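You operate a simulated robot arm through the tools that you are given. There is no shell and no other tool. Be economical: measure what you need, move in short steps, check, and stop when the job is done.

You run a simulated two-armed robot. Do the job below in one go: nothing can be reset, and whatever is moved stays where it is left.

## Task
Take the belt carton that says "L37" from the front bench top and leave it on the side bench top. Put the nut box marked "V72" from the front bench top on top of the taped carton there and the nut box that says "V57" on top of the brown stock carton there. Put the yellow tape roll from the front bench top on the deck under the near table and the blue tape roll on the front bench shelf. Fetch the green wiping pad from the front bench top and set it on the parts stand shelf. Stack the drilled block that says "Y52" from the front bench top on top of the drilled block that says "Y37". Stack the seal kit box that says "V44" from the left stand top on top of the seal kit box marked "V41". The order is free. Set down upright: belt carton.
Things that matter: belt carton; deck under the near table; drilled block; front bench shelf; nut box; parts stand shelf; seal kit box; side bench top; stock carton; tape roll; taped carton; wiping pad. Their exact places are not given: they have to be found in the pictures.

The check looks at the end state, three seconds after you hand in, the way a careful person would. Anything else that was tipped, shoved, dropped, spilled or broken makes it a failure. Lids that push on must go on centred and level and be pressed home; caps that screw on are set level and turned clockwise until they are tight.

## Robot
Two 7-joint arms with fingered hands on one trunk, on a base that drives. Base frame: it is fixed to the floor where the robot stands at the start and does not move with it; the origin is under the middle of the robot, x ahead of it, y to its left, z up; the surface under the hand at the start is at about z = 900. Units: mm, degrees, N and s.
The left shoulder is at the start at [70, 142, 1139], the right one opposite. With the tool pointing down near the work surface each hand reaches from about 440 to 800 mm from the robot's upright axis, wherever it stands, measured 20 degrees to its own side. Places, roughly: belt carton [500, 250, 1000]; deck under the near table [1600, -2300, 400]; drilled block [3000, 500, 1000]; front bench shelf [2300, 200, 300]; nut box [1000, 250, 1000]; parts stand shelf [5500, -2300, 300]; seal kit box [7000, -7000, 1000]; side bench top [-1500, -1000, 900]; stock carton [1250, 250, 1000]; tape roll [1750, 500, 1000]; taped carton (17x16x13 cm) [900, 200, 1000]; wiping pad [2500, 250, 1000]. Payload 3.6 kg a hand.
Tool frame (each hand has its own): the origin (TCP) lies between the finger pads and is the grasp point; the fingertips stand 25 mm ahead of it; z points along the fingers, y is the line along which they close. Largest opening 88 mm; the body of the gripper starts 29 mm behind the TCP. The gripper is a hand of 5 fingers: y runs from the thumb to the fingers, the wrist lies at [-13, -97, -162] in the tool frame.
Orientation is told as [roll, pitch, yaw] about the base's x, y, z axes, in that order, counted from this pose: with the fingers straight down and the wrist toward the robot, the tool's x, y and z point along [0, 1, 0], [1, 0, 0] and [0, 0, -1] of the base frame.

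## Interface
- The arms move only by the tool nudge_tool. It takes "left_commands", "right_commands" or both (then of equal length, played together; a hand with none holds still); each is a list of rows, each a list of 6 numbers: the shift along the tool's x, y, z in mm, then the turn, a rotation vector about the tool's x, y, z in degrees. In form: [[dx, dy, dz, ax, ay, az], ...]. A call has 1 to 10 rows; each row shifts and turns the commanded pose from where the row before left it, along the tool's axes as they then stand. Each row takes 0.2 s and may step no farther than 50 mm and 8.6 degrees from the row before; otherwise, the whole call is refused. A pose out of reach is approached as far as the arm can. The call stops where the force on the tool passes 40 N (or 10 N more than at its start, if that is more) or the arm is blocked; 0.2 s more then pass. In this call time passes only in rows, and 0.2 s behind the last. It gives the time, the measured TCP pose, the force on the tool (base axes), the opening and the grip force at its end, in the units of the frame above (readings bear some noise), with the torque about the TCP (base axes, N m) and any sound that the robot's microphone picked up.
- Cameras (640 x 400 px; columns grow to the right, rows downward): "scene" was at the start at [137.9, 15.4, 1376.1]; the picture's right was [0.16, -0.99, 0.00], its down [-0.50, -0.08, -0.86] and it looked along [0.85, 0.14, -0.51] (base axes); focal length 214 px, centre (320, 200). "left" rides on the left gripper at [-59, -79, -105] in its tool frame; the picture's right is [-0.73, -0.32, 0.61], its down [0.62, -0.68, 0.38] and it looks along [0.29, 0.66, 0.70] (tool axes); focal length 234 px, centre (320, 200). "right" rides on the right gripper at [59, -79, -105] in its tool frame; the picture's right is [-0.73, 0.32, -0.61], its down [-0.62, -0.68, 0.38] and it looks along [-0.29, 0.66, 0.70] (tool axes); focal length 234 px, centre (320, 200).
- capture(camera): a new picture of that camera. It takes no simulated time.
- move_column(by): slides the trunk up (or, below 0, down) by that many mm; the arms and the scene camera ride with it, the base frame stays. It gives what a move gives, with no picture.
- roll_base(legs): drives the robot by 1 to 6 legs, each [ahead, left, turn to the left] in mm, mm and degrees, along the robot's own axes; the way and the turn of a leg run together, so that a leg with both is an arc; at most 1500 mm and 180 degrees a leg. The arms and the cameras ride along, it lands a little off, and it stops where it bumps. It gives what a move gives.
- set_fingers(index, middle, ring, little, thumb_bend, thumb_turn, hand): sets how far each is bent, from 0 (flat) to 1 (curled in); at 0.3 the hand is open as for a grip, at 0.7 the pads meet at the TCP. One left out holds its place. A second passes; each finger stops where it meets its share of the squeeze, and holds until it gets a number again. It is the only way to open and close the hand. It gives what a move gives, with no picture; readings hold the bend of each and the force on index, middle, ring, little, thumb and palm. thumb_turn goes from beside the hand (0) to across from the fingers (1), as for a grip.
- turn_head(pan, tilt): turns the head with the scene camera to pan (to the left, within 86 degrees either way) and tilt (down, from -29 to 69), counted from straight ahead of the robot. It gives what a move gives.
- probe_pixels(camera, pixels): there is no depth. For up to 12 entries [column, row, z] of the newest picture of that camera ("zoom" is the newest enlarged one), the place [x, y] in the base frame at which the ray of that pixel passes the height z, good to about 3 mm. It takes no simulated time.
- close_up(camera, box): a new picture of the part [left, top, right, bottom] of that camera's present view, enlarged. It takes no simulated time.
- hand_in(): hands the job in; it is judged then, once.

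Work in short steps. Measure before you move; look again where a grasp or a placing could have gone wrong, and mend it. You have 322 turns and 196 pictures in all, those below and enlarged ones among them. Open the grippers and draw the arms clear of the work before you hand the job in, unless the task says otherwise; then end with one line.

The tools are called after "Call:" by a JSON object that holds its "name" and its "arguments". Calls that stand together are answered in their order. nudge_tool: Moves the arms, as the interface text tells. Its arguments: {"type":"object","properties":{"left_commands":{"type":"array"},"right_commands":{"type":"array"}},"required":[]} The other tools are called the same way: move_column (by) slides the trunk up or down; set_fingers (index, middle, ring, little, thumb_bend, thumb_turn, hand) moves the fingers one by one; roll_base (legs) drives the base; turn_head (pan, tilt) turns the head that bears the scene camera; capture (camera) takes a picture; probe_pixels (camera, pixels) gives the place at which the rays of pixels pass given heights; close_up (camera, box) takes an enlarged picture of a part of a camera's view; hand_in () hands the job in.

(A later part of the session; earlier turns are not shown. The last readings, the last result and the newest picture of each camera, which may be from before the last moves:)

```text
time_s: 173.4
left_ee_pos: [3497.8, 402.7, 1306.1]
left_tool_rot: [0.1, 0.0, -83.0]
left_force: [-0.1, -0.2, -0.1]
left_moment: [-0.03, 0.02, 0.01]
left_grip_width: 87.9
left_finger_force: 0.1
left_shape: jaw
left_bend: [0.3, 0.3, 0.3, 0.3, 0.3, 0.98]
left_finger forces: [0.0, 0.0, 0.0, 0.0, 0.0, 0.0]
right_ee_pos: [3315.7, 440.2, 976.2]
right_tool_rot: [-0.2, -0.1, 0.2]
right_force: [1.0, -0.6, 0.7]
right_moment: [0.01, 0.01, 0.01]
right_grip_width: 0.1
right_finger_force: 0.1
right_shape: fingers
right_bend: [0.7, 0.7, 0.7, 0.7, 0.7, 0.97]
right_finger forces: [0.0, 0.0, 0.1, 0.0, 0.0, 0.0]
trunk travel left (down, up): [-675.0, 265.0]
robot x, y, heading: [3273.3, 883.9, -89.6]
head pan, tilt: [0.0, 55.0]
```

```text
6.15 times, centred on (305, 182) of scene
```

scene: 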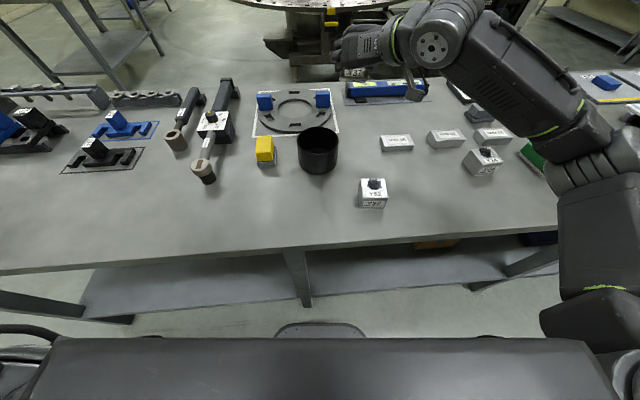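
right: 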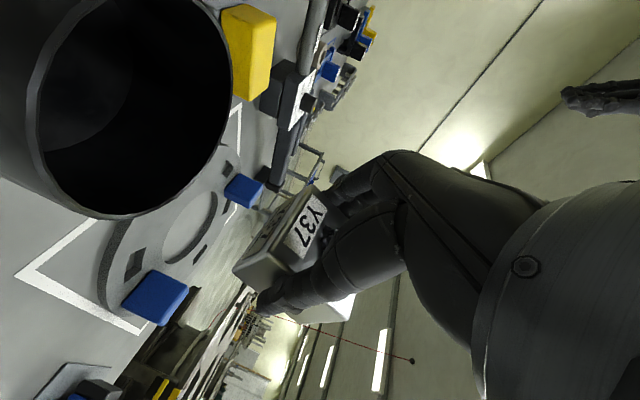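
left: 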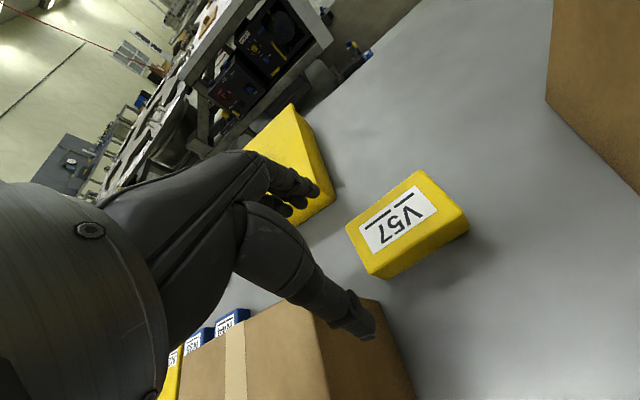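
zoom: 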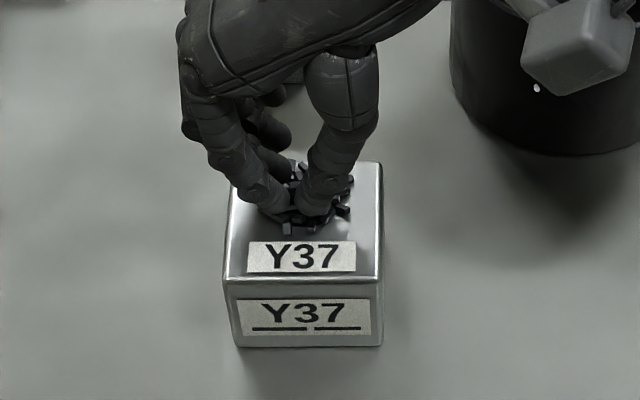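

The fingers met without resistance. I open partly, go down until the fingertips nearly touch the block top, and close again.

Call:
{"name": "set_fingers", "arguments": {"hand": "right", "index": 0.48, "middle": 0.48, "ring": 0.48, "little": 0.48, "thumb_bend": 0.48}}

Call:
{"name": "nudge_tool", "arguments": {"right_commands": [[0, 0, 3, 0, 0, 0], [0, 0, 2, 0, 0, 0], [0, 0, 1, 0, 0, 0]]}}

```text
time_s: 174.4
left_ee_pos: [3498.2, 401.2, 1306.3]
left_tool_rot: [-0.1, 0.0, -83.1]
left_force: [-0.1, -0.9, -0.4]
left_moment: [0.0, -0.04, 0.0]
left_grip_width: 87.9
left_finger_force: 0.0
left_shape: jaw
left_bend: [0.3, 0.3, 0.3, 0.3, 0.3, 0.98]
left_finger forces: [0.1, 0.0, 0.0, 0.0, 0.0, 0.1]
right_ee_pos: [3316.4, 439.0, 977.6]
right_tool_rot: [-0.3, -0.1, 0.1]
right_force: [-0.2, -0.4, 0.0]
right_moment: [0.01, 0.0, -0.01]
right_grip_width: 45.4
right_finger_force: 0.0
right_shape: fingers
right_bend: [0.48, 0.48, 0.48, 0.48, 0.48, 0.97]
right_finger forces: [0.0, 0.0, 0.0, 0.1, 0.0, 0.1]
trunk travel left (down, up): [-675.0, 265.0]
robot x, y, heading: [3267.3, 879.5, -90.2]
head pan, tilt: [0.0, 55.0]
```

```text
time_s: 175.2
left_ee_pos: [3497.9, 403.2, 1306.8]
left_tool_rot: [0.0, 0.0, -83.0]
left_force: [-0.4, -1.0, 0.6]
left_moment: [0.01, 0.01, -0.04]
left_grip_width: 87.6
left_finger_force: 0.1
left_shape: jaw
left_bend: [0.3, 0.3, 0.3, 0.3, 0.3, 0.98]
left_finger forces: [0.0, 0.0, 0.0, 0.0, 0.1, 0.0]
right_ee_pos: [3315.6, 439.0, 972.8]
right_tool_rot: [-0.3, -0.2, 0.2]
right_force: [0.9, 0.5, 5.5]
right_moment: [0.03, 0.08, 0.0]
right_grip_width: 45.8
right_finger_force: 2.5
right_shape: fingers
right_bend: [0.48, 0.48, 0.48, 0.48, 0.48, 0.97]
right_finger forces: [0.2, 0.2, 0.0, 0.0, 4.7, 0.0]
trunk travel left (down, up): [-675.0, 265.0]
robot x, y, heading: [3269.0, 885.5, -90.2]
head pan, tilt: [0.0, 55.0]
```

Fingertips just touch the top (5 N). I rise 1.5 mm and close across the clump.

Call:
{"name": "nudge_tool", "arguments": {"right_commands": [[0, 0, -2, 0, 0, 0]]}}

Call:
{"name": "set_fingers", "arguments": {"hand": "right", "index": 0.68, "middle": 0.68, "ring": 0.68, "little": 0.68, "thumb_bend": 0.68}}

Call:
{"name": "close_up", "arguments": {"camera": "scene", "box": [260, 150, 350, 215]}}

```text
time_s: 175.6
left_ee_pos: [3498.8, 401.4, 1305.4]
left_tool_rot: [-0.1, 0.0, -83.1]
left_force: [-0.4, 0.2, 0.0]
left_moment: [0.0, -0.03, 0.02]
left_grip_width: 88.0
left_finger_force: 0.0
left_shape: jaw
left_bend: [0.3, 0.3, 0.3, 0.3, 0.3, 0.98]
left_finger forces: [0.1, 0.0, 0.0, 0.0, 0.0, 0.1]
right_ee_pos: [3316.0, 438.8, 972.4]
right_tool_rot: [-0.1, -0.2, 0.2]
right_force: [-0.1, 0.2, 0.5]
right_moment: [0.0, 0.08, -0.01]
right_grip_width: 46.1
right_finger_force: 0.9
right_shape: fingers
right_bend: [0.48, 0.48, 0.48, 0.48, 0.48, 0.97]
right_finger forces: [0.0, 0.0, 0.0, 0.0, 1.3, 0.0]
trunk travel left (down, up): [-675.0, 265.0]
robot x, y, heading: [3268.8, 884.6, -89.9]
head pan, tilt: [0.0, 55.0]
```

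```text
time_s: 176.6
left_ee_pos: [3499.3, 402.0, 1305.9]
left_tool_rot: [0.0, -0.1, -83.0]
left_force: [0.2, -0.3, 0.1]
left_moment: [-0.01, 0.02, 0.0]
left_grip_width: 87.8
left_finger_force: 0.1
left_shape: jaw
left_bend: [0.3, 0.3, 0.3, 0.3, 0.3, 0.98]
left_finger forces: [0.1, 0.0, 0.0, 0.1, 0.0, 0.0]
right_ee_pos: [3315.8, 439.2, 972.0]
right_tool_rot: [-0.2, -0.1, 0.0]
right_force: [1.0, -0.3, -0.6]
right_moment: [-0.01, -0.02, 0.02]
right_grip_width: 2.6
right_finger_force: 0.5
right_shape: fingers
right_bend: [0.68, 0.67, 0.68, 0.68, 0.68, 0.97]
right_finger forces: [0.0, 0.8, 0.1, 0.0, 0.1, 0.0]
trunk travel left (down, up): [-675.0, 265.0]
robot x, y, heading: [3272.1, 885.3, -90.3]
head pan, tilt: [0.0, 55.0]
```

```text
6.15 times, centred on (305, 182) of scene
```

zoom: 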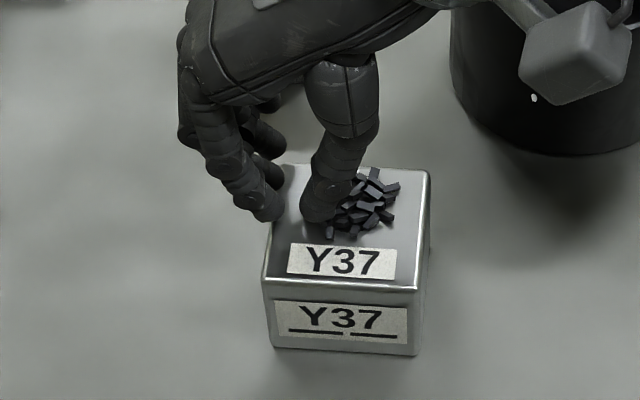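

The clump neither resists the fingers nor leaves the block, so it is just a fixed feature of the block. I open, rise, and look at Y37's present place.

Call:
{"name": "nudge_tool", "arguments": {"right_commands": [[0, 0, -10, 0, 0, 0], [0, 0, -30, 0, 0, 0], [0, 0, -40, 0, 0, 0], [-30, -30, -20, 0, 0, 0], [-40, -20, 0, 0, 0, 0], [-45, 0, 0, 0, 0, 0]]}}

Call:
{"name": "set_fingers", "arguments": {"hand": "right", "index": 0.3, "middle": 0.3, "ring": 0.3, "little": 0.3, "thumb_bend": 0.3}}

Call:
{"name": "close_up", "arguments": {"camera": "scene", "box": [270, 110, 430, 215]}}

```text
time_s: 178.0
left_ee_pos: [3500.8, 400.8, 1304.0]
left_tool_rot: [0.0, 0.1, -83.0]
left_force: [0.0, 0.1, 0.7]
left_moment: [0.0, 0.05, 0.0]
left_grip_width: 87.5
left_finger_force: 0.1
left_shape: jaw
left_bend: [0.3, 0.3, 0.3, 0.3, 0.3, 0.98]
left_finger forces: [0.0, 0.0, 0.0, 0.0, 0.0, 0.1]
right_ee_pos: [3267.8, 325.8, 1071.5]
right_tool_rot: [-0.1, 0.0, 0.1]
right_force: [0.0, -0.9, 0.5]
right_moment: [-0.02, -0.05, 0.02]
right_grip_width: 2.8
right_finger_force: 0.0
right_shape: fingers
right_bend: [0.68, 0.68, 0.68, 0.68, 0.68, 0.97]
right_finger forces: [0.0, 0.1, 0.1, 0.0, 0.0, 0.0]
trunk travel left (down, up): [-675.0, 265.0]
robot x, y, heading: [3270.0, 881.3, -89.8]
head pan, tilt: [0.0, 55.0]
```

```text
time_s: 179.0
left_ee_pos: [3498.1, 402.0, 1306.7]
left_tool_rot: [0.1, 0.0, -82.9]
left_force: [-0.7, 0.1, 0.7]
left_moment: [0.04, 0.03, 0.01]
left_grip_width: 87.7
left_finger_force: 0.1
left_shape: jaw
left_bend: [0.3, 0.3, 0.3, 0.3, 0.3, 0.98]
left_finger forces: [0.0, 0.1, 0.1, 0.0, 0.1, 0.1]
right_ee_pos: [3266.9, 326.3, 1072.1]
right_tool_rot: [-0.2, -0.1, 0.1]
right_force: [0.3, -0.4, -0.2]
right_moment: [-0.03, 0.0, 0.03]
right_grip_width: 84.2
right_finger_force: 0.0
right_shape: fingers
right_bend: [0.3, 0.3, 0.3, 0.3, 0.3, 0.97]
right_finger forces: [0.1, 0.0, 0.0, 0.0, 0.1, 0.1]
trunk travel left (down, up): [-675.0, 265.0]
robot x, y, heading: [3272.7, 885.0, -89.7]
head pan, tilt: [0.0, 55.0]
```

```text
3.81 times, centred on (350, 162) of scene
```

zoom: 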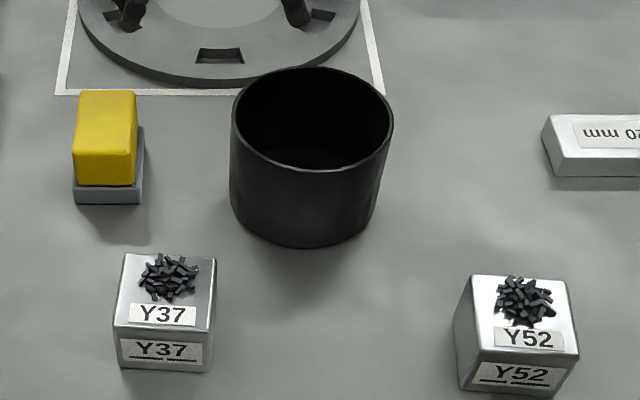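

I probe current Y37 and Y52 corners.

Call:
{"name": "probe_pixels", "arguments": {"camera": "zoom", "pixels": [[120, 364, 900], [209, 372, 900], [126, 254, 948], [216, 259, 948], [114, 325, 948], [212, 333, 948], [461, 388, 900], [559, 398, 900], [472, 276, 948], [567, 283, 948], [462, 350, 948], [579, 355, 948]]}}

```text
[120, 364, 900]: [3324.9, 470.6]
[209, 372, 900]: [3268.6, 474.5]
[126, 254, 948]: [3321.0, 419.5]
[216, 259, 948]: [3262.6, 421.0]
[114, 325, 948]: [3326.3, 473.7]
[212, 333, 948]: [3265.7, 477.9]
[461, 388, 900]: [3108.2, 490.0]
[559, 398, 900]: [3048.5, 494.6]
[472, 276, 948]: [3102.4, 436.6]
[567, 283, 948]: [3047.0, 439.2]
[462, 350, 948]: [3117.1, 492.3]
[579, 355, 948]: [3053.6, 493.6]
```

Y37 centre (3295,447), Y52 centre (3078,465), both turned ≈-3°. I bring the right hand over Y52.

Call:
{"name": "nudge_tool", "arguments": {"right_commands": [[28, -38, 0, 0, 0, 0], [28, -38, 0, 0, 0, 0], [28, -38, 0, 0, 0, 0], [28, -38, 0, 0, 0, 0], [27, -37, 0, 0, 0, 0], [0, 0, 35, 0, 0, 3], [0, 0, 20, 0, 0, 0]]}}

Call:
{"name": "capture", "arguments": {"camera": "right"}}

```text
time_s: 180.6
left_ee_pos: [3497.2, 402.4, 1305.5]
left_tool_rot: [0.0, -0.1, -83.0]
left_force: [1.1, 0.0, 0.4]
left_moment: [0.03, 0.01, 0.0]
left_grip_width: 88.0
left_finger_force: 0.0
left_shape: jaw
left_bend: [0.3, 0.3, 0.3, 0.3, 0.3, 0.98]
left_finger forces: [0.0, 0.0, 0.0, 0.1, 0.0, 0.0]
right_ee_pos: [3076.8, 463.3, 1014.9]
right_tool_rot: [-0.1, -0.1, -2.9]
right_force: [-0.1, -0.3, 0.2]
right_moment: [0.02, -0.02, -0.01]
right_grip_width: 84.3
right_finger_force: 0.0
right_shape: fingers
right_bend: [0.3, 0.3, 0.3, 0.3, 0.3, 0.97]
right_finger forces: [0.2, 0.1, 0.0, 0.0, 0.0, 0.0]
trunk travel left (down, up): [-675.0, 265.0]
robot x, y, heading: [3269.2, 884.0, -90.1]
head pan, tilt: [0.0, 55.0]
```

```text
103 pictures are left
```

right: 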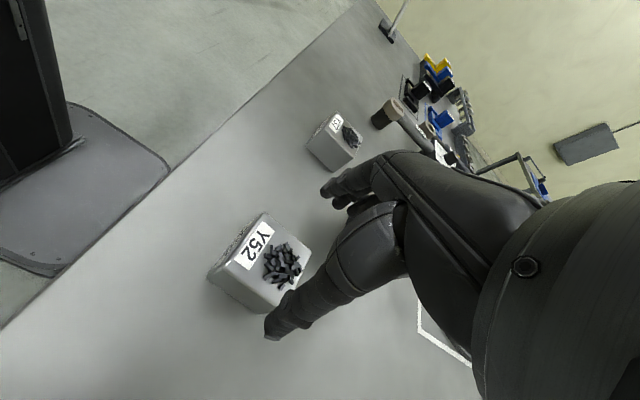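

I verify Y52 from here, then descend.

Call:
{"name": "probe_pixels", "arguments": {"camera": "right", "pixels": [[264, 214, 948], [214, 270, 948], [312, 247, 948], [275, 300, 948]]}}

Call:
{"name": "nudge_tool", "arguments": {"right_commands": [[0, 0, 30, 0, 0, 0], [0, 0, 22, 0, 0, 0]]}}

```text
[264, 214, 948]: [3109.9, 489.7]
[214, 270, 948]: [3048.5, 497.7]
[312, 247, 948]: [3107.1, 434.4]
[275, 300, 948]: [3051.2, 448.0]
```

```text
time_s: 181.2
left_ee_pos: [3497.3, 402.2, 1306.3]
left_tool_rot: [0.0, 0.0, -83.0]
left_force: [0.8, 0.1, 0.1]
left_moment: [0.0, 0.0, 0.02]
left_grip_width: 87.6
left_finger_force: 0.1
left_shape: jaw
left_bend: [0.3, 0.3, 0.3, 0.3, 0.3, 0.98]
left_finger forces: [0.0, 0.1, 0.0, 0.0, 0.0, 0.0]
right_ee_pos: [3076.2, 462.2, 964.5]
right_tool_rot: [-0.3, -0.1, -2.9]
right_force: [1.0, -0.2, -0.7]
right_moment: [-0.02, 0.0, -0.02]
right_grip_width: 84.4
right_finger_force: 0.0
right_shape: fingers
right_bend: [0.3, 0.3, 0.3, 0.3, 0.3, 0.97]
right_finger forces: [0.1, 0.0, 0.1, 0.0, 0.0, 0.1]
trunk travel left (down, up): [-675.0, 265.0]
robot x, y, heading: [3269.1, 883.7, -90.0]
head pan, tilt: [0.0, 55.0]
```

Centre ≈(3079,467), turned ≈-6°. I fine-adjust, descend and grip.

Call:
{"name": "nudge_tool", "arguments": {"right_commands": [[4, 2, 10, 0, 0, 3], [0, 0, 12, 0, 0, 0]]}}

Call:
{"name": "set_fingers", "arguments": {"hand": "right", "index": 0.7, "middle": 0.7, "ring": 0.7, "little": 0.7, "thumb_bend": 0.7}}

Call:
{"name": "nudge_tool", "arguments": {"right_commands": [[0, 0, -15, 0, 0, 0], [0, 0, -25, 0, 0, 0], [0, 0, -35, 0, 0, 0], [0, 0, -35, 0, 0, 0]]}}

Call:
{"name": "close_up", "arguments": {"camera": "scene", "box": [270, 110, 430, 215]}}

```text
time_s: 181.8
left_ee_pos: [3498.4, 402.6, 1306.5]
left_tool_rot: [0.0, 0.0, -82.9]
left_force: [-0.2, -0.1, -0.4]
left_moment: [0.01, -0.01, 0.01]
left_grip_width: 88.0
left_finger_force: 0.0
left_shape: jaw
left_bend: [0.3, 0.3, 0.3, 0.3, 0.3, 0.98]
left_finger forces: [0.0, 0.0, 0.0, 0.1, 0.0, 0.0]
right_ee_pos: [3080.1, 465.9, 942.8]
right_tool_rot: [-0.1, -0.1, -5.9]
right_force: [-0.2, 0.2, 0.8]
right_moment: [0.0, -0.01, -0.01]
right_grip_width: 84.6
right_finger_force: 0.2
right_shape: fingers
right_bend: [0.3, 0.3, 0.3, 0.3, 0.3, 0.97]
right_finger forces: [0.0, 0.0, 0.0, 0.1, 0.0, 0.0]
trunk travel left (down, up): [-675.0, 265.0]
robot x, y, heading: [3268.5, 880.4, -89.9]
head pan, tilt: [0.0, 55.0]
```

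```text
time_s: 182.8
left_ee_pos: [3499.4, 402.6, 1305.5]
left_tool_rot: [0.1, 0.0, -83.0]
left_force: [-0.8, 0.3, 0.1]
left_moment: [-0.02, -0.01, 0.04]
left_grip_width: 87.8
left_finger_force: 0.0
left_shape: jaw
left_bend: [0.3, 0.3, 0.3, 0.3, 0.3, 0.98]
left_finger forces: [0.0, 0.0, 0.1, 0.0, 0.0, 0.1]
right_ee_pos: [3080.4, 466.7, 943.5]
right_tool_rot: [-0.2, -0.1, -5.9]
right_force: [1.8, -0.5, 2.6]
right_moment: [-0.05, -0.26, 0.05]
right_grip_width: 56.1
right_finger_force: 24.3
right_shape: fingers
right_bend: [0.46, 0.52, 0.52, 0.7, 0.45, 0.94]
right_finger forces: [10.3, 7.2, 7.6, 0.1, 23.3, 0.0]
trunk travel left (down, up): [-675.0, 265.0]
robot x, y, heading: [3270.1, 881.5, -90.2]
head pan, tilt: [0.0, 55.0]
```

```text
time_s: 183.8
left_ee_pos: [3498.0, 401.6, 1306.1]
left_tool_rot: [0.0, 0.0, -83.1]
left_force: [0.5, 0.5, 0.3]
left_moment: [0.02, 0.0, 0.02]
left_grip_width: 87.9
left_finger_force: 0.0
left_shape: jaw
left_bend: [0.3, 0.3, 0.3, 0.3, 0.3, 0.98]
left_finger forces: [0.0, 0.0, 0.0, 0.0, 0.1, 0.0]
right_ee_pos: [3077.4, 466.0, 1051.5]
right_tool_rot: [-0.2, 0.0, -5.8]
right_force: [-0.4, -0.1, -4.7]
right_moment: [0.0, -0.04, 0.0]
right_grip_width: 55.9
right_finger_force: 23.4
right_shape: fingers
right_bend: [0.46, 0.53, 0.53, 0.7, 0.45, 0.94]
right_finger forces: [9.6, 6.6, 7.0, 0.2, 23.5, 0.1]
trunk travel left (down, up): [-675.0, 265.0]
robot x, y, heading: [3270.0, 881.4, -89.9]
head pan, tilt: [0.0, 55.0]
```

```text
3.81 times, centred on (350, 162) of scene
```

zoom: 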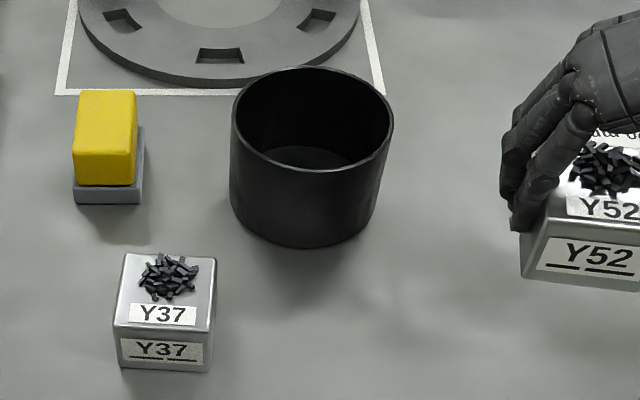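

Y52 is held. I carry it above Y37 at (3295,447).

Call:
{"name": "nudge_tool", "arguments": {"right_commands": [[1, 44, 0, 0, 0, 0], [1, 44, 0, 0, 0, 0], [1, 44, 0, 0, 0, 0], [1, 44, 0, 0, 0, 0], [0, 43, 0, 0, 0, 0], [0, 0, 15, 0, 0, -3], [0, 0, 15, 0, 0, 0]]}}

Call:
{"name": "close_up", "arguments": {"camera": "scene", "box": [250, 120, 370, 210]}}

Call:
{"name": "capture", "arguments": {"camera": "right"}}

```text
time_s: 185.4
left_ee_pos: [3498.1, 400.9, 1304.9]
left_tool_rot: [0.1, 0.0, -83.0]
left_force: [0.1, -0.7, 0.4]
left_moment: [0.01, 0.01, -0.02]
left_grip_width: 87.5
left_finger_force: 0.0
left_shape: jaw
left_bend: [0.3, 0.3, 0.3, 0.3, 0.3, 0.98]
left_finger forces: [0.1, 0.1, 0.0, 0.0, 0.0, 0.0]
right_ee_pos: [3298.7, 447.5, 1023.5]
right_tool_rot: [-0.2, -0.1, -2.8]
right_force: [-0.1, -0.2, -4.1]
right_moment: [0.01, 0.0, 0.0]
right_grip_width: 55.7
right_finger_force: 23.4
right_shape: fingers
right_bend: [0.46, 0.53, 0.53, 0.7, 0.45, 0.94]
right_finger forces: [9.8, 6.3, 6.9, 0.4, 23.1, 0.0]
trunk travel left (down, up): [-675.0, 265.0]
robot x, y, heading: [3270.0, 883.1, -90.0]
head pan, tilt: [0.0, 55.0]
```

```text
4.44 times, centred on (310, 165) of scene
```

zoom: 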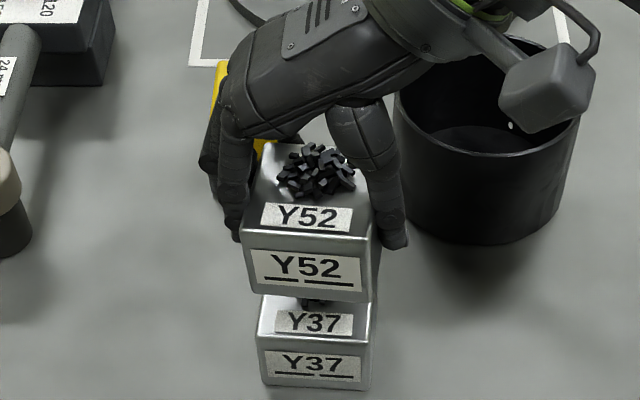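

```text
100 pictures are left
```

right: 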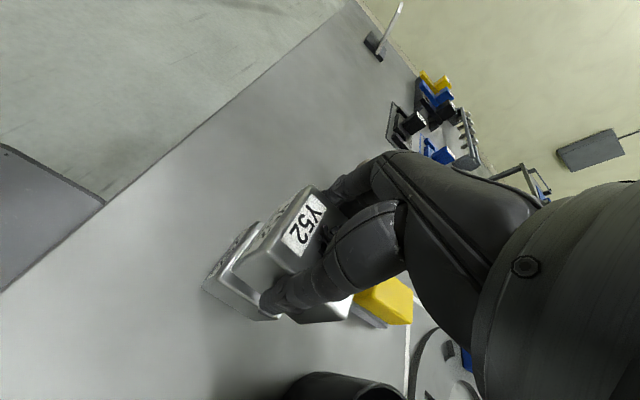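

Aligned. I lower carefully; flush contact is expected at TCP ≈991.

Call:
{"name": "nudge_tool", "arguments": {"right_commands": [[0, -3, 12, 0, 0, 0], [0, 0, 8, 0, 0, 0], [0, 0, 4, 0, 0, 0]]}}

Call:
{"name": "close_up", "arguments": {"camera": "scene", "box": [265, 140, 345, 210]}}

```text
time_s: 186.2
left_ee_pos: [3498.0, 400.0, 1305.1]
left_tool_rot: [0.0, -0.1, -83.0]
left_force: [0.3, 0.2, 0.5]
left_moment: [0.01, -0.02, 0.0]
left_grip_width: 87.9
left_finger_force: 0.1
left_shape: jaw
left_bend: [0.3, 0.3, 0.3, 0.3, 0.3, 0.98]
left_finger forces: [0.1, 0.0, 0.0, 0.0, 0.1, 0.0]
right_ee_pos: [3294.9, 448.0, 997.7]
right_tool_rot: [-0.2, -0.1, -2.9]
right_force: [0.3, 0.2, -3.6]
right_moment: [0.02, -0.01, -0.02]
right_grip_width: 55.7
right_finger_force: 22.9
right_shape: fingers
right_bend: [0.46, 0.53, 0.53, 0.7, 0.45, 0.94]
right_finger forces: [9.8, 6.4, 6.9, 0.3, 23.1, 0.0]
trunk travel left (down, up): [-675.0, 265.0]
robot x, y, heading: [3272.0, 884.7, -90.0]
head pan, tilt: [0.0, 55.0]
```

```text
5.71 times, centred on (305, 175) of scene
```

zoom: 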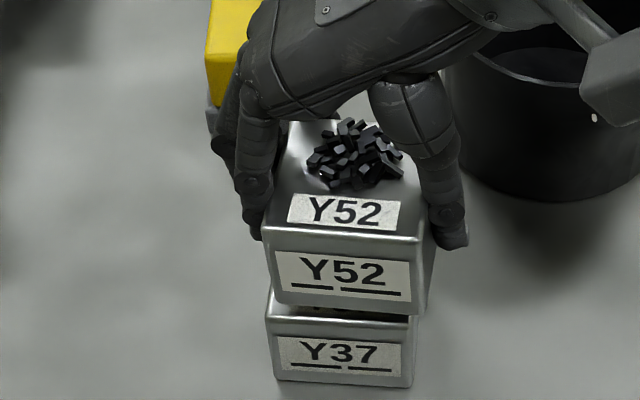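

No resistance from the clump; the last 6 mm remain. I lower to contact.

Call:
{"name": "nudge_tool", "arguments": {"right_commands": [[0, 0, 3, 0, 0, 0], [0, 0, 2, 0, 0, 0], [0, 0, 2, 0, 0, 0]]}}

```text
time_s: 187.0
left_ee_pos: [3500.1, 402.0, 1305.5]
left_tool_rot: [0.0, 0.0, -83.1]
left_force: [-0.3, -0.2, 0.3]
left_moment: [-0.01, -0.01, 0.02]
left_grip_width: 87.8
left_finger_force: 0.1
left_shape: jaw
left_bend: [0.3, 0.3, 0.3, 0.3, 0.3, 0.98]
left_finger forces: [0.0, 0.1, 0.1, 0.1, 0.0, 0.0]
right_ee_pos: [3294.3, 448.9, 992.0]
right_tool_rot: [-0.3, -0.1, -2.8]
right_force: [-0.6, 0.0, -4.0]
right_moment: [-0.02, -0.04, -0.01]
right_grip_width: 55.6
right_finger_force: 23.5
right_shape: fingers
right_bend: [0.46, 0.53, 0.53, 0.7, 0.45, 0.94]
right_finger forces: [9.9, 6.3, 6.7, 0.3, 23.1, 0.0]
trunk travel left (down, up): [-675.0, 265.0]
robot x, y, heading: [3271.3, 882.8, -90.3]
head pan, tilt: [0.0, 55.0]
```

Call:
{"name": "nudge_tool", "arguments": {"right_commands": [[0, 0, 2, 0, 0, 0], [0, 0, 1.5, 0, 0, 0], [0, 0, 1, 0, 0, 0]]}}

```text
time_s: 187.8
left_ee_pos: [3497.5, 402.5, 1306.2]
left_tool_rot: [0.1, -0.1, -83.0]
left_force: [0.1, -0.2, 0.2]
left_moment: [0.0, 0.02, -0.03]
left_grip_width: 87.8
left_finger_force: 0.1
left_shape: jaw
left_bend: [0.3, 0.3, 0.3, 0.3, 0.3, 0.98]
left_finger forces: [0.0, 0.0, 0.0, 0.0, 0.0, 0.1]
right_ee_pos: [3295.0, 448.8, 989.9]
right_tool_rot: [-0.3, -0.1, -2.9]
right_force: [-1.0, -2.4, 13.7]
right_moment: [-0.13, -0.41, 0.01]
right_grip_width: 56.0
right_finger_force: 25.4
right_shape: fingers
right_bend: [0.46, 0.53, 0.53, 0.7, 0.45, 0.94]
right_finger forces: [9.1, 7.2, 7.8, 0.5, 25.1, 0.1]
trunk travel left (down, up): [-675.0, 265.0]
robot x, y, heading: [3270.7, 887.4, -90.1]
head pan, tilt: [0.0, 55.0]
```

Flush contact at 990. I release and rise straight up.

Call:
{"name": "set_fingers", "arguments": {"hand": "right", "index": 0.3, "middle": 0.3, "ring": 0.3, "little": 0.3, "thumb_bend": 0.3}}

Call:
{"name": "nudge_tool", "arguments": {"right_commands": [[0, 0, -8, 0, 0, 0], [0, 0, -15, 0, 0, 0], [0, 0, -30, 0, 0, 0], [0, 0, -45, 0, 0, 0], [0, -45, -10, 0, 0, 0], [0, -45, 0, 0, 0, 0]]}}

Call:
{"name": "close_up", "arguments": {"camera": "scene", "box": [250, 120, 370, 210]}}

```text
time_s: 188.8
left_ee_pos: [3498.1, 403.0, 1305.5]
left_tool_rot: [0.0, 0.0, -83.0]
left_force: [-0.6, 0.0, 0.3]
left_moment: [0.02, -0.01, -0.03]
left_grip_width: 87.5
left_finger_force: 0.1
left_shape: jaw
left_bend: [0.3, 0.3, 0.3, 0.3, 0.3, 0.98]
left_finger forces: [0.0, 0.1, 0.0, 0.0, 0.0, 0.0]
right_ee_pos: [3295.3, 447.9, 986.7]
right_tool_rot: [-0.4, -0.1, -3.0]
right_force: [-0.4, 0.7, 0.6]
right_moment: [-0.02, -0.02, 0.0]
right_grip_width: 84.5
right_finger_force: 0.0
right_shape: fingers
right_bend: [0.3, 0.3, 0.3, 0.3, 0.3, 0.97]
right_finger forces: [0.1, 0.1, 0.1, 0.0, 0.0, 0.0]
trunk travel left (down, up): [-675.0, 265.0]
robot x, y, heading: [3272.1, 884.3, -90.1]
head pan, tilt: [0.0, 55.0]
```

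```text
time_s: 190.2
left_ee_pos: [3496.1, 404.4, 1306.7]
left_tool_rot: [0.1, 0.0, -83.0]
left_force: [0.2, -0.1, 0.2]
left_moment: [-0.01, 0.04, -0.01]
left_grip_width: 87.9
left_finger_force: 0.1
left_shape: jaw
left_bend: [0.3, 0.3, 0.3, 0.3, 0.3, 0.98]
left_finger forces: [0.0, 0.0, 0.0, 0.0, 0.0, 0.0]
right_ee_pos: [3200.8, 452.9, 1098.7]
right_tool_rot: [-0.2, -0.2, -2.9]
right_force: [-0.1, 0.8, -0.8]
right_moment: [0.0, 0.0, -0.02]
right_grip_width: 84.3
right_finger_force: 0.0
right_shape: fingers
right_bend: [0.3, 0.3, 0.3, 0.3, 0.3, 0.97]
right_finger forces: [0.0, 0.0, 0.0, 0.0, 0.0, 0.0]
trunk travel left (down, up): [-675.0, 265.0]
robot x, y, heading: [3271.0, 886.4, -89.8]
head pan, tilt: [0.0, 55.0]
```

```text
4.44 times, centred on (310, 165) of scene
```

zoom: 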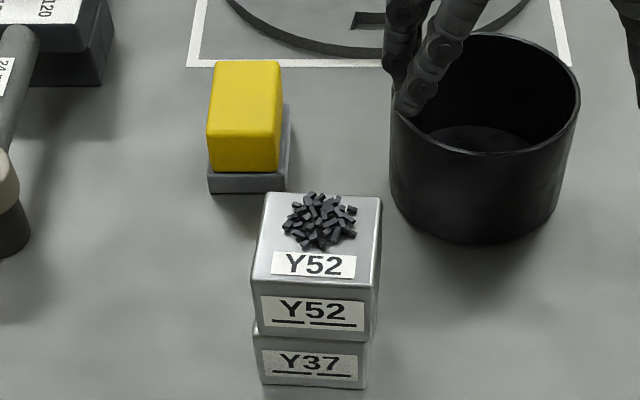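

Stack is neat. Now I shift right 870 mm so the pad is on the left hand's side and the yellow roll on the right hand's side.

Call:
{"name": "roll_base", "arguments": {"legs": [[0, -870, 0]]}}

Call:
{"name": "capture", "arguments": {"camera": "scene"}}

Call:
{"name": "close_up", "arguments": {"camera": "scene", "box": [190, 130, 290, 210]}}

```text
time_s: 194.8
left_ee_pos: [2626.2, 399.0, 1306.0]
left_tool_rot: [0.0, 0.0, -82.5]
left_force: [0.7, -0.3, -0.5]
left_moment: [0.0, 0.01, -0.01]
left_grip_width: 87.6
left_finger_force: 0.1
left_shape: jaw
left_bend: [0.3, 0.3, 0.3, 0.3, 0.3, 0.98]
left_finger forces: [0.0, 0.0, 0.0, 0.0, 0.0, 0.0]
right_ee_pos: [2331.5, 446.7, 1098.0]
right_tool_rot: [-0.2, -0.1, -2.4]
right_force: [0.6, 0.2, 0.2]
right_moment: [0.0, 0.0, 0.0]
right_grip_width: 84.5
right_finger_force: 0.1
right_shape: fingers
right_bend: [0.3, 0.3, 0.3, 0.3, 0.3, 0.97]
right_finger forces: [0.0, 0.0, 0.0, 0.0, 0.0, 0.0]
trunk travel left (down, up): [-675.0, 265.0]
robot x, y, heading: [2396.7, 879.0, -89.5]
head pan, tilt: [0.0, 55.0]
```

```text
97 pictures are left
```

scene: 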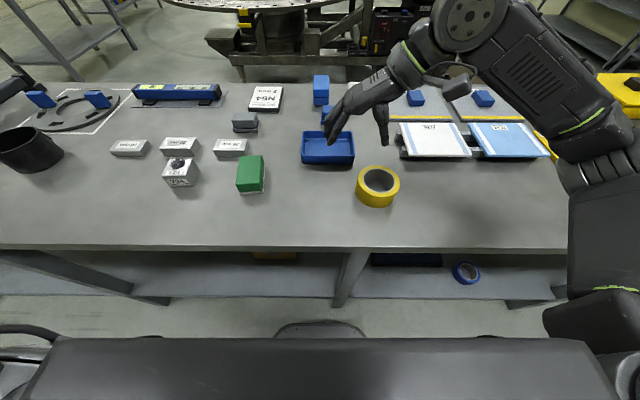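

```text
5.00 times, centred on (240, 170) of scene
```

zoom: 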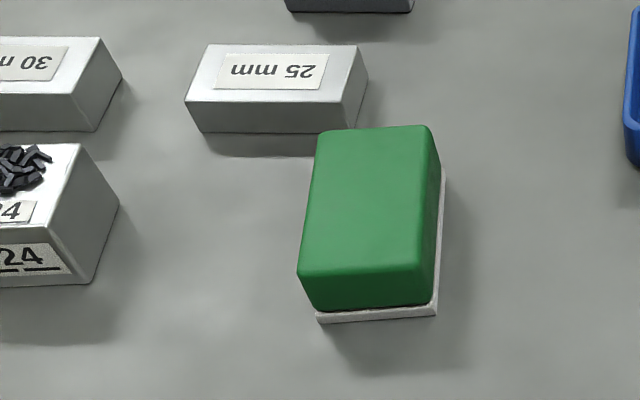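

The pad's long side runs along y. I probe its corners and the yellow roll.

Call:
{"name": "probe_pixels", "arguments": {"camera": "zoom", "pixels": [[318, 321, 900], [437, 314, 900], [444, 172, 902], [297, 272, 935], [424, 270, 935], [318, 132, 935], [432, 127, 935], [297, 272, 945], [118, 208, 948], [345, 130, 900]]}}

Call:
{"name": "probe_pixels", "arguments": {"camera": "scene", "pixels": [[356, 186, 948], [400, 186, 948], [379, 166, 948], [379, 198, 948], [377, 207, 900], [364, 181, 948], [394, 180, 948], [378, 169, 948], [340, 165, 920], [354, 158, 920]]}}

```text
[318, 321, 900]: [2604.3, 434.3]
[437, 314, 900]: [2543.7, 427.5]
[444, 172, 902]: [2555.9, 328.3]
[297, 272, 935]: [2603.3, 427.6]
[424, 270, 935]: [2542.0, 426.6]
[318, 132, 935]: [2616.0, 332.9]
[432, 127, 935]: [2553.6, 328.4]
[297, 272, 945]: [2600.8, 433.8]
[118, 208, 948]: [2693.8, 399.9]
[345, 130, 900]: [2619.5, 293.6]
```

```text
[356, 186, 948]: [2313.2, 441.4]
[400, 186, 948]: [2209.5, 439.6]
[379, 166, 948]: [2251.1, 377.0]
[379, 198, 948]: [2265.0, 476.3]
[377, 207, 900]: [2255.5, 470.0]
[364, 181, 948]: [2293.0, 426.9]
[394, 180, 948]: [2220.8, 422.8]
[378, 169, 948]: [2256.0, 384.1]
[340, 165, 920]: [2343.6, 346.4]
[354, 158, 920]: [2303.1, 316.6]
```

Pad: 61×100 mm, centre (2580,381), turned ~6°, top ≈939. I rotate the left hand to yaw -174 so it closes across the pad's width.

Call:
{"name": "nudge_tool", "arguments": {"left_commands": [[0, 0, 0, 0, 0, 8.5], [0, 0, 0, 0, 0, 8.5], [0, 0, 0, 0, 0, 8.5], [0, 0, 0, 0, 0, 8.5], [0, 0, 0, 0, 0, 8.5], [0, 0, 0, 0, 0, 8.5], [0, 0, 0, 0, 0, 8.5], [0, 0, 0, 0, 0, 8.5], [0, 0, 0, 0, 0, 8.5], [0, 0, 0, 0, 0, 8.5]]}}

```text
time_s: 197.0
left_ee_pos: [2609.9, 409.5, 1275.4]
left_tool_rot: [0.2, -0.2, -167.3]
left_force: [0.6, -0.4, -0.1]
left_moment: [0.01, 0.02, 0.02]
left_grip_width: 88.0
left_finger_force: 0.1
left_shape: jaw
left_bend: [0.3, 0.3, 0.3, 0.3, 0.3, 0.98]
left_finger forces: [0.0, 0.0, 0.1, 0.0, 0.0, 0.0]
left hand out of reach, approached as far as the arm can: row 9, 10
right_ee_pos: [2333.1, 445.7, 1098.9]
right_tool_rot: [-0.2, 0.1, -2.3]
right_force: [-0.4, -0.7, 0.3]
right_moment: [0.03, 0.03, 0.0]
right_grip_width: 84.3
right_finger_force: 0.1
right_shape: fingers
right_bend: [0.3, 0.3, 0.3, 0.3, 0.3, 0.97]
right_finger forces: [0.0, 0.0, 0.0, 0.1, 0.0, 0.0]
trunk travel left (down, up): [-675.0, 265.0]
robot x, y, heading: [2393.8, 878.7, -89.4]
head pan, tilt: [0.0, 55.0]
```

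Call:
{"name": "nudge_tool", "arguments": {"left_commands": [[0, 0, 45, 0, 0, 0], [7, 12, 40, 0, 0, 0], [7, 12, 40, 0, 0, 0], [7, 12, 40, 0, 0, 0], [0, 0, 45, 0, 0, 6.7], [0, 0, 45, 0, 0, 0]]}}

Call:
{"name": "capture", "arguments": {"camera": "left"}}

Call:
{"name": "capture", "arguments": {"camera": "scene"}}

```text
time_s: 198.4
left_ee_pos: [2578.6, 382.8, 1019.5]
left_tool_rot: [-0.1, -0.1, -174.1]
left_force: [0.9, -0.2, -0.1]
left_moment: [-0.01, 0.01, 0.0]
left_grip_width: 87.9
left_finger_force: 0.1
left_shape: jaw
left_bend: [0.3, 0.3, 0.3, 0.3, 0.3, 0.98]
left_finger forces: [0.0, 0.1, 0.0, 0.1, 0.1, 0.1]
right_ee_pos: [2331.9, 446.5, 1098.8]
right_tool_rot: [-0.1, -0.2, -2.3]
right_force: [-0.8, -0.1, 0.1]
right_moment: [0.03, 0.0, -0.02]
right_grip_width: 84.3
right_finger_force: 0.0
right_shape: fingers
right_bend: [0.3, 0.3, 0.3, 0.3, 0.3, 0.97]
right_finger forces: [0.1, 0.0, 0.0, 0.0, 0.0, 0.0]
trunk travel left (down, up): [-675.0, 265.0]
robot x, y, heading: [2394.4, 882.2, -89.4]
head pan, tilt: [0.0, 55.0]
```

```text
95 pictures are left
```

left: 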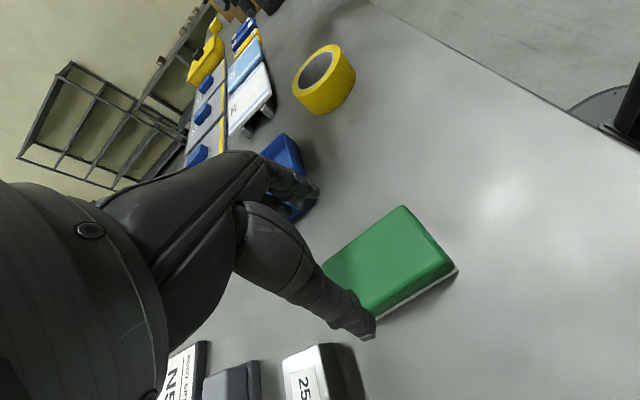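

```text
94 pictures are left
```

scene: 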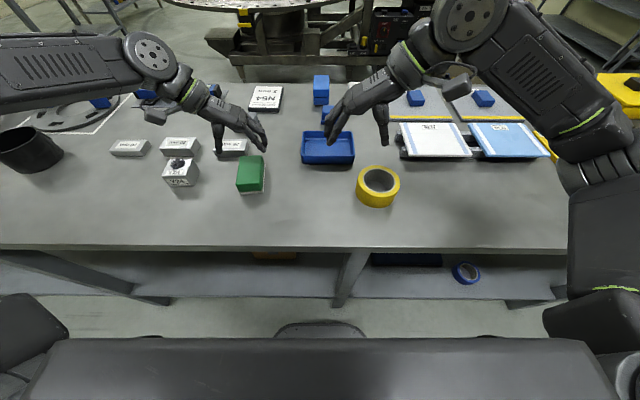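

I check the pad top corners in the left view at z 939.

Call:
{"name": "probe_pixels", "arguments": {"camera": "left", "pixels": [[403, 206, 939], [454, 263, 939], [457, 271, 900], [325, 263, 939], [285, 362, 925]]}}

```text
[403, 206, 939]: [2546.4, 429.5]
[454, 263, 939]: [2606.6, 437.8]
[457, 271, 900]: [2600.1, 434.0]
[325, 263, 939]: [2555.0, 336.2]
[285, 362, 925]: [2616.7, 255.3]
```

Aligned. I descend to z≈930 and grip.

Call:
{"name": "nudge_tool", "arguments": {"left_commands": [[-2, -2, 40, 0, 0, -1.5], [0, 0, 30, 0, 0, 0], [0, 0, 14, 0, 0, 0], [0, 0, 5, 0, 0, 0]]}}

Call:
{"name": "set_fingers", "arguments": {"hand": "left", "index": 0.7, "middle": 0.7, "ring": 0.7, "little": 0.7, "thumb_bend": 0.7}}

Call:
{"name": "capture", "arguments": {"camera": "left"}}

```text
time_s: 199.4
left_ee_pos: [2580.7, 384.3, 931.0]
left_tool_rot: [-0.1, 0.1, -172.6]
left_force: [0.0, 0.7, -0.5]
left_moment: [0.03, -0.01, 0.01]
left_grip_width: 87.7
left_finger_force: 0.1
left_shape: jaw
left_bend: [0.3, 0.3, 0.3, 0.3, 0.3, 0.98]
left_finger forces: [0.3, 0.0, 0.0, 0.1, 0.1, 0.0]
right_ee_pos: [2332.6, 445.4, 1099.2]
right_tool_rot: [-0.3, -0.1, -2.4]
right_force: [0.5, -1.0, -0.2]
right_moment: [0.0, 0.0, 0.0]
right_grip_width: 84.7
right_finger_force: 0.2
right_shape: fingers
right_bend: [0.3, 0.3, 0.3, 0.3, 0.3, 0.97]
right_finger forces: [0.0, 0.1, 0.0, 0.0, 0.0, 0.0]
trunk travel left (down, up): [-675.0, 265.0]
robot x, y, heading: [2396.1, 879.3, -89.4]
head pan, tilt: [0.0, 55.0]
```

```text
time_s: 200.4
left_ee_pos: [2579.8, 385.1, 933.1]
left_tool_rot: [0.1, 0.0, -172.5]
left_force: [-2.5, 0.0, 7.5]
left_moment: [-0.15, 0.21, -0.07]
left_grip_width: 54.8
left_finger_force: 35.4
left_shape: fingers
left_bend: [0.46, 0.55, 0.56, 0.59, 0.55, 0.9]
left_finger forces: [11.5, 7.4, 7.5, 9.7, 34.1, 0.1]
right_ee_pos: [2330.7, 447.0, 1100.5]
right_tool_rot: [-0.4, -0.2, -2.3]
right_force: [1.1, 0.0, -0.6]
right_moment: [0.01, 0.0, 0.0]
right_grip_width: 84.6
right_finger_force: 0.1
right_shape: fingers
right_bend: [0.3, 0.3, 0.3, 0.3, 0.3, 0.97]
right_finger forces: [0.1, 0.1, 0.0, 0.0, 0.0, 0.0]
trunk travel left (down, up): [-675.0, 265.0]
robot x, y, heading: [2392.1, 878.7, -89.3]
head pan, tilt: [0.0, 55.0]
```

```text
93 pictures are left
```

left: 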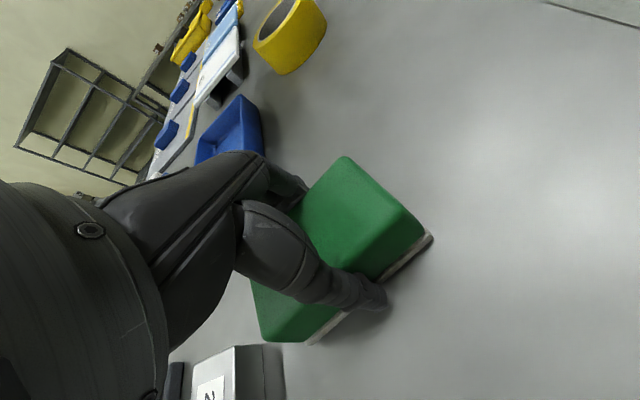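

Pad gripped (55 mm, 35 N). I lift it to ~1090.

Call:
{"name": "nudge_tool", "arguments": {"left_commands": [[0, 0, -15, 0, 0, 0], [0, 0, -25, 0, 0, 0], [0, 0, -40, 0, 0, 0], [0, 0, -40, 0, 0, 0], [0, 0, -40, 0, 0, 0]]}}

Call:
{"name": "capture", "arguments": {"camera": "left"}}

```text
time_s: 201.6
left_ee_pos: [2581.7, 384.9, 1092.9]
left_tool_rot: [0.0, 0.2, -172.5]
left_force: [-0.3, -0.2, -0.7]
left_moment: [0.03, -0.03, 0.03]
left_grip_width: 54.2
left_finger_force: 34.3
left_shape: fingers
left_bend: [0.47, 0.55, 0.57, 0.6, 0.55, 0.9]
left_finger forces: [12.2, 6.5, 6.7, 8.7, 34.1, 0.1]
right_ee_pos: [2330.8, 446.2, 1098.7]
right_tool_rot: [-0.2, -0.2, -2.3]
right_force: [-0.6, 0.0, -1.0]
right_moment: [-0.01, -0.02, 0.02]
right_grip_width: 84.4
right_finger_force: 0.0
right_shape: fingers
right_bend: [0.3, 0.3, 0.3, 0.3, 0.3, 0.97]
right_finger forces: [0.0, 0.0, 0.0, 0.0, 0.0, 0.0]
trunk travel left (down, up): [-675.0, 265.0]
robot x, y, heading: [2393.8, 879.8, -89.4]
head pan, tilt: [0.0, 55.0]
```

```text
92 pictures are left
```

left: 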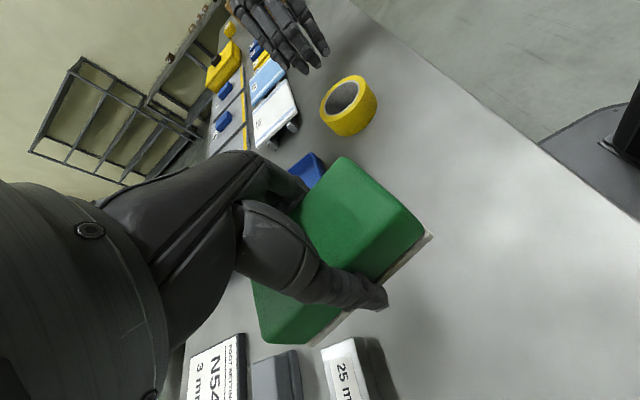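

The pad is secure in the left hand. Now I set the right hand over the yellow roll's left wall (2307,441), thumb over the hole.

Call:
{"name": "set_fingers", "arguments": {"hand": "right", "index": 0.4, "middle": 0.4, "ring": 0.4, "little": 0.4, "thumb_bend": 0.3}}

Call:
{"name": "nudge_tool", "arguments": {"right_commands": [[-4, -24, 20, 0, 0, -2.3], [0, 0, 40, 0, 0, 0], [0, 0, 30, 0, 0, 0]]}}

Call:
{"name": "capture", "arguments": {"camera": "right"}}

Call:
{"name": "close_up", "arguments": {"camera": "scene", "box": [300, 110, 460, 220]}}

```text
time_s: 202.6
left_ee_pos: [2582.4, 384.4, 1091.6]
left_tool_rot: [-0.1, 0.0, -172.6]
left_force: [-0.4, -0.3, -1.3]
left_moment: [-0.01, 0.06, 0.01]
left_grip_width: 54.6
left_finger_force: 34.1
left_shape: fingers
left_bend: [0.47, 0.55, 0.57, 0.6, 0.55, 0.9]
left_finger forces: [12.0, 6.6, 6.8, 8.7, 34.1, 0.0]
right_ee_pos: [2331.1, 446.1, 1099.6]
right_tool_rot: [-0.1, -0.1, -2.2]
right_force: [-0.3, -1.0, 0.6]
right_moment: [-0.03, -0.04, 0.02]
right_grip_width: 74.3
right_finger_force: 0.0
right_shape: fingers
right_bend: [0.4, 0.4, 0.4, 0.4, 0.3, 0.97]
right_finger forces: [0.0, 0.0, 0.0, 0.0, 0.0, 0.0]
trunk travel left (down, up): [-675.0, 265.0]
robot x, y, heading: [2394.8, 878.0, -89.4]
head pan, tilt: [0.0, 55.0]
```

```text
time_s: 203.4
left_ee_pos: [2581.9, 385.7, 1090.9]
left_tool_rot: [0.0, 0.0, -172.5]
left_force: [0.4, -1.1, -1.1]
left_moment: [-0.01, -0.01, -0.01]
left_grip_width: 54.6
left_finger_force: 34.5
left_shape: fingers
left_bend: [0.47, 0.55, 0.57, 0.6, 0.55, 0.9]
left_finger forces: [12.1, 6.5, 6.7, 8.7, 34.1, 0.1]
right_ee_pos: [2306.5, 444.6, 1007.0]
right_tool_rot: [-0.2, -0.2, 0.0]
right_force: [-0.4, 0.6, -0.7]
right_moment: [-0.02, -0.02, 0.0]
right_grip_width: 74.2
right_finger_force: 0.0
right_shape: fingers
right_bend: [0.4, 0.4, 0.4, 0.4, 0.3, 0.97]
right_finger forces: [0.0, 0.0, 0.1, 0.0, 0.1, 0.1]
trunk travel left (down, up): [-675.0, 265.0]
robot x, y, heading: [2397.2, 877.9, -89.2]
head pan, tilt: [0.0, 55.0]
```

```text
91 pictures are left
```

right: 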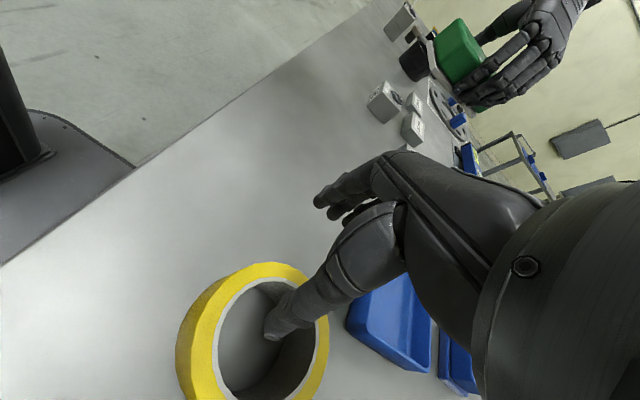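

```text
3.64 times, centred on (380, 165) of scene
```

zoom: 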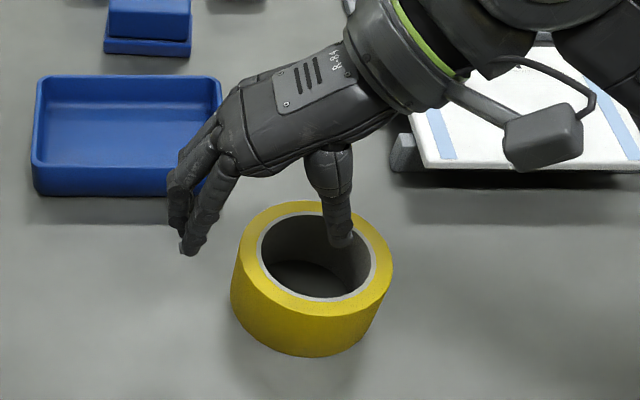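

I probe the ring circle here to confirm its centre.

Call:
{"name": "probe_pixels", "arguments": {"camera": "right", "pixels": [[209, 300, 948], [262, 262, 948], [329, 330, 948], [219, 340, 948], [265, 282, 948], [316, 330, 948]]}}

Call:
{"name": "probe_pixels", "arguments": {"camera": "zoom", "pixels": [[234, 258, 948], [394, 270, 948], [318, 200, 948], [310, 315, 948], [258, 250, 948], [376, 262, 948], [40, 195, 900], [200, 190, 900]]}}

```text
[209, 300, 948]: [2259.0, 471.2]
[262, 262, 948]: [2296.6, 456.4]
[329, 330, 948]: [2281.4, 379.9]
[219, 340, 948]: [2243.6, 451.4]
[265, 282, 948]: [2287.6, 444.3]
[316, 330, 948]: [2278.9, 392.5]
```

```text
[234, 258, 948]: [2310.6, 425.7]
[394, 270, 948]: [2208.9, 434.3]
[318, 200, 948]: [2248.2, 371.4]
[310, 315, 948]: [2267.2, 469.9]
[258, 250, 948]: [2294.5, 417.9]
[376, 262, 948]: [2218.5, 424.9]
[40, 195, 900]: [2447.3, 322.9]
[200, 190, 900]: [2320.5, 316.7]
```

Ring centre (2260,422). I shift 7 mm, descend and close moderately.

Call:
{"name": "nudge_tool", "arguments": {"right_commands": [[-7, -2, 25, 0, 0, 0], [0, 0, 30, 0, 0, 0], [0, 0, 15, 0, 0, 0], [0, 0, 6, 0, 0, 0]]}}

Call:
{"name": "set_fingers", "arguments": {"hand": "right", "index": 0.72, "middle": 0.75, "ring": 0.75, "little": 0.75, "thumb_bend": 0.72}}

Call:
{"name": "capture", "arguments": {"camera": "right"}}

```text
time_s: 204.4
left_ee_pos: [2581.9, 385.0, 1091.4]
left_tool_rot: [0.0, 0.1, -172.6]
left_force: [0.3, -0.5, -1.0]
left_moment: [0.03, 0.0, 0.05]
left_grip_width: 54.5
left_finger_force: 33.7
left_shape: fingers
left_bend: [0.47, 0.55, 0.57, 0.6, 0.55, 0.9]
left_finger forces: [12.1, 6.6, 6.8, 8.7, 34.1, 0.0]
right_ee_pos: [2306.0, 434.4, 930.8]
right_tool_rot: [-0.2, 0.0, 0.0]
right_force: [0.2, -0.9, 0.3]
right_moment: [0.05, 0.01, -0.01]
right_grip_width: 74.2
right_finger_force: 0.1
right_shape: fingers
right_bend: [0.4, 0.4, 0.4, 0.4, 0.3, 0.97]
right_finger forces: [0.0, 0.0, 0.0, 0.1, 0.0, 0.1]
trunk travel left (down, up): [-675.0, 265.0]
robot x, y, heading: [2393.1, 878.1, -89.3]
head pan, tilt: [0.0, 55.0]
```

```text
time_s: 205.4
left_ee_pos: [2581.5, 385.5, 1090.5]
left_tool_rot: [0.0, 0.0, -172.6]
left_force: [-0.4, 0.0, -1.2]
left_moment: [0.01, 0.04, 0.01]
left_grip_width: 54.3
left_finger_force: 34.3
left_shape: fingers
left_bend: [0.47, 0.55, 0.57, 0.6, 0.55, 0.9]
left_finger forces: [12.1, 6.6, 6.7, 8.7, 34.1, 0.0]
right_ee_pos: [2305.9, 434.7, 931.6]
right_tool_rot: [-0.2, -0.1, -0.1]
right_force: [-0.7, -0.1, -0.2]
right_moment: [0.04, -0.02, -0.01]
right_grip_width: 3.5
right_finger_force: 5.6
right_shape: fingers
right_bend: [0.72, 0.74, 0.75, 0.75, 0.66, 0.95]
right_finger forces: [4.1, 1.6, 0.0, 0.0, 5.8, 0.0]
trunk travel left (down, up): [-675.0, 265.0]
robot x, y, heading: [2391.2, 882.8, -89.5]
head pan, tilt: [0.0, 55.0]
```

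```text
89 pictures are left
```

right: 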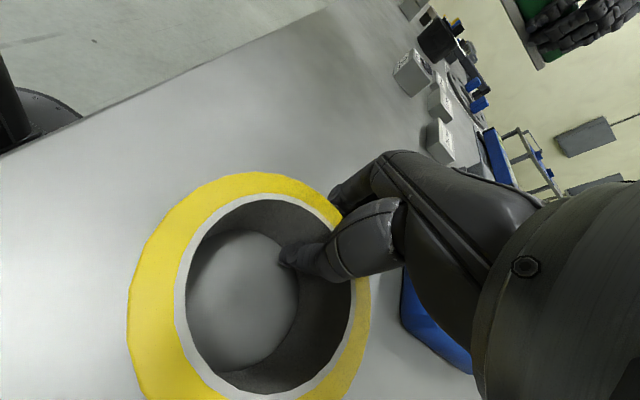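

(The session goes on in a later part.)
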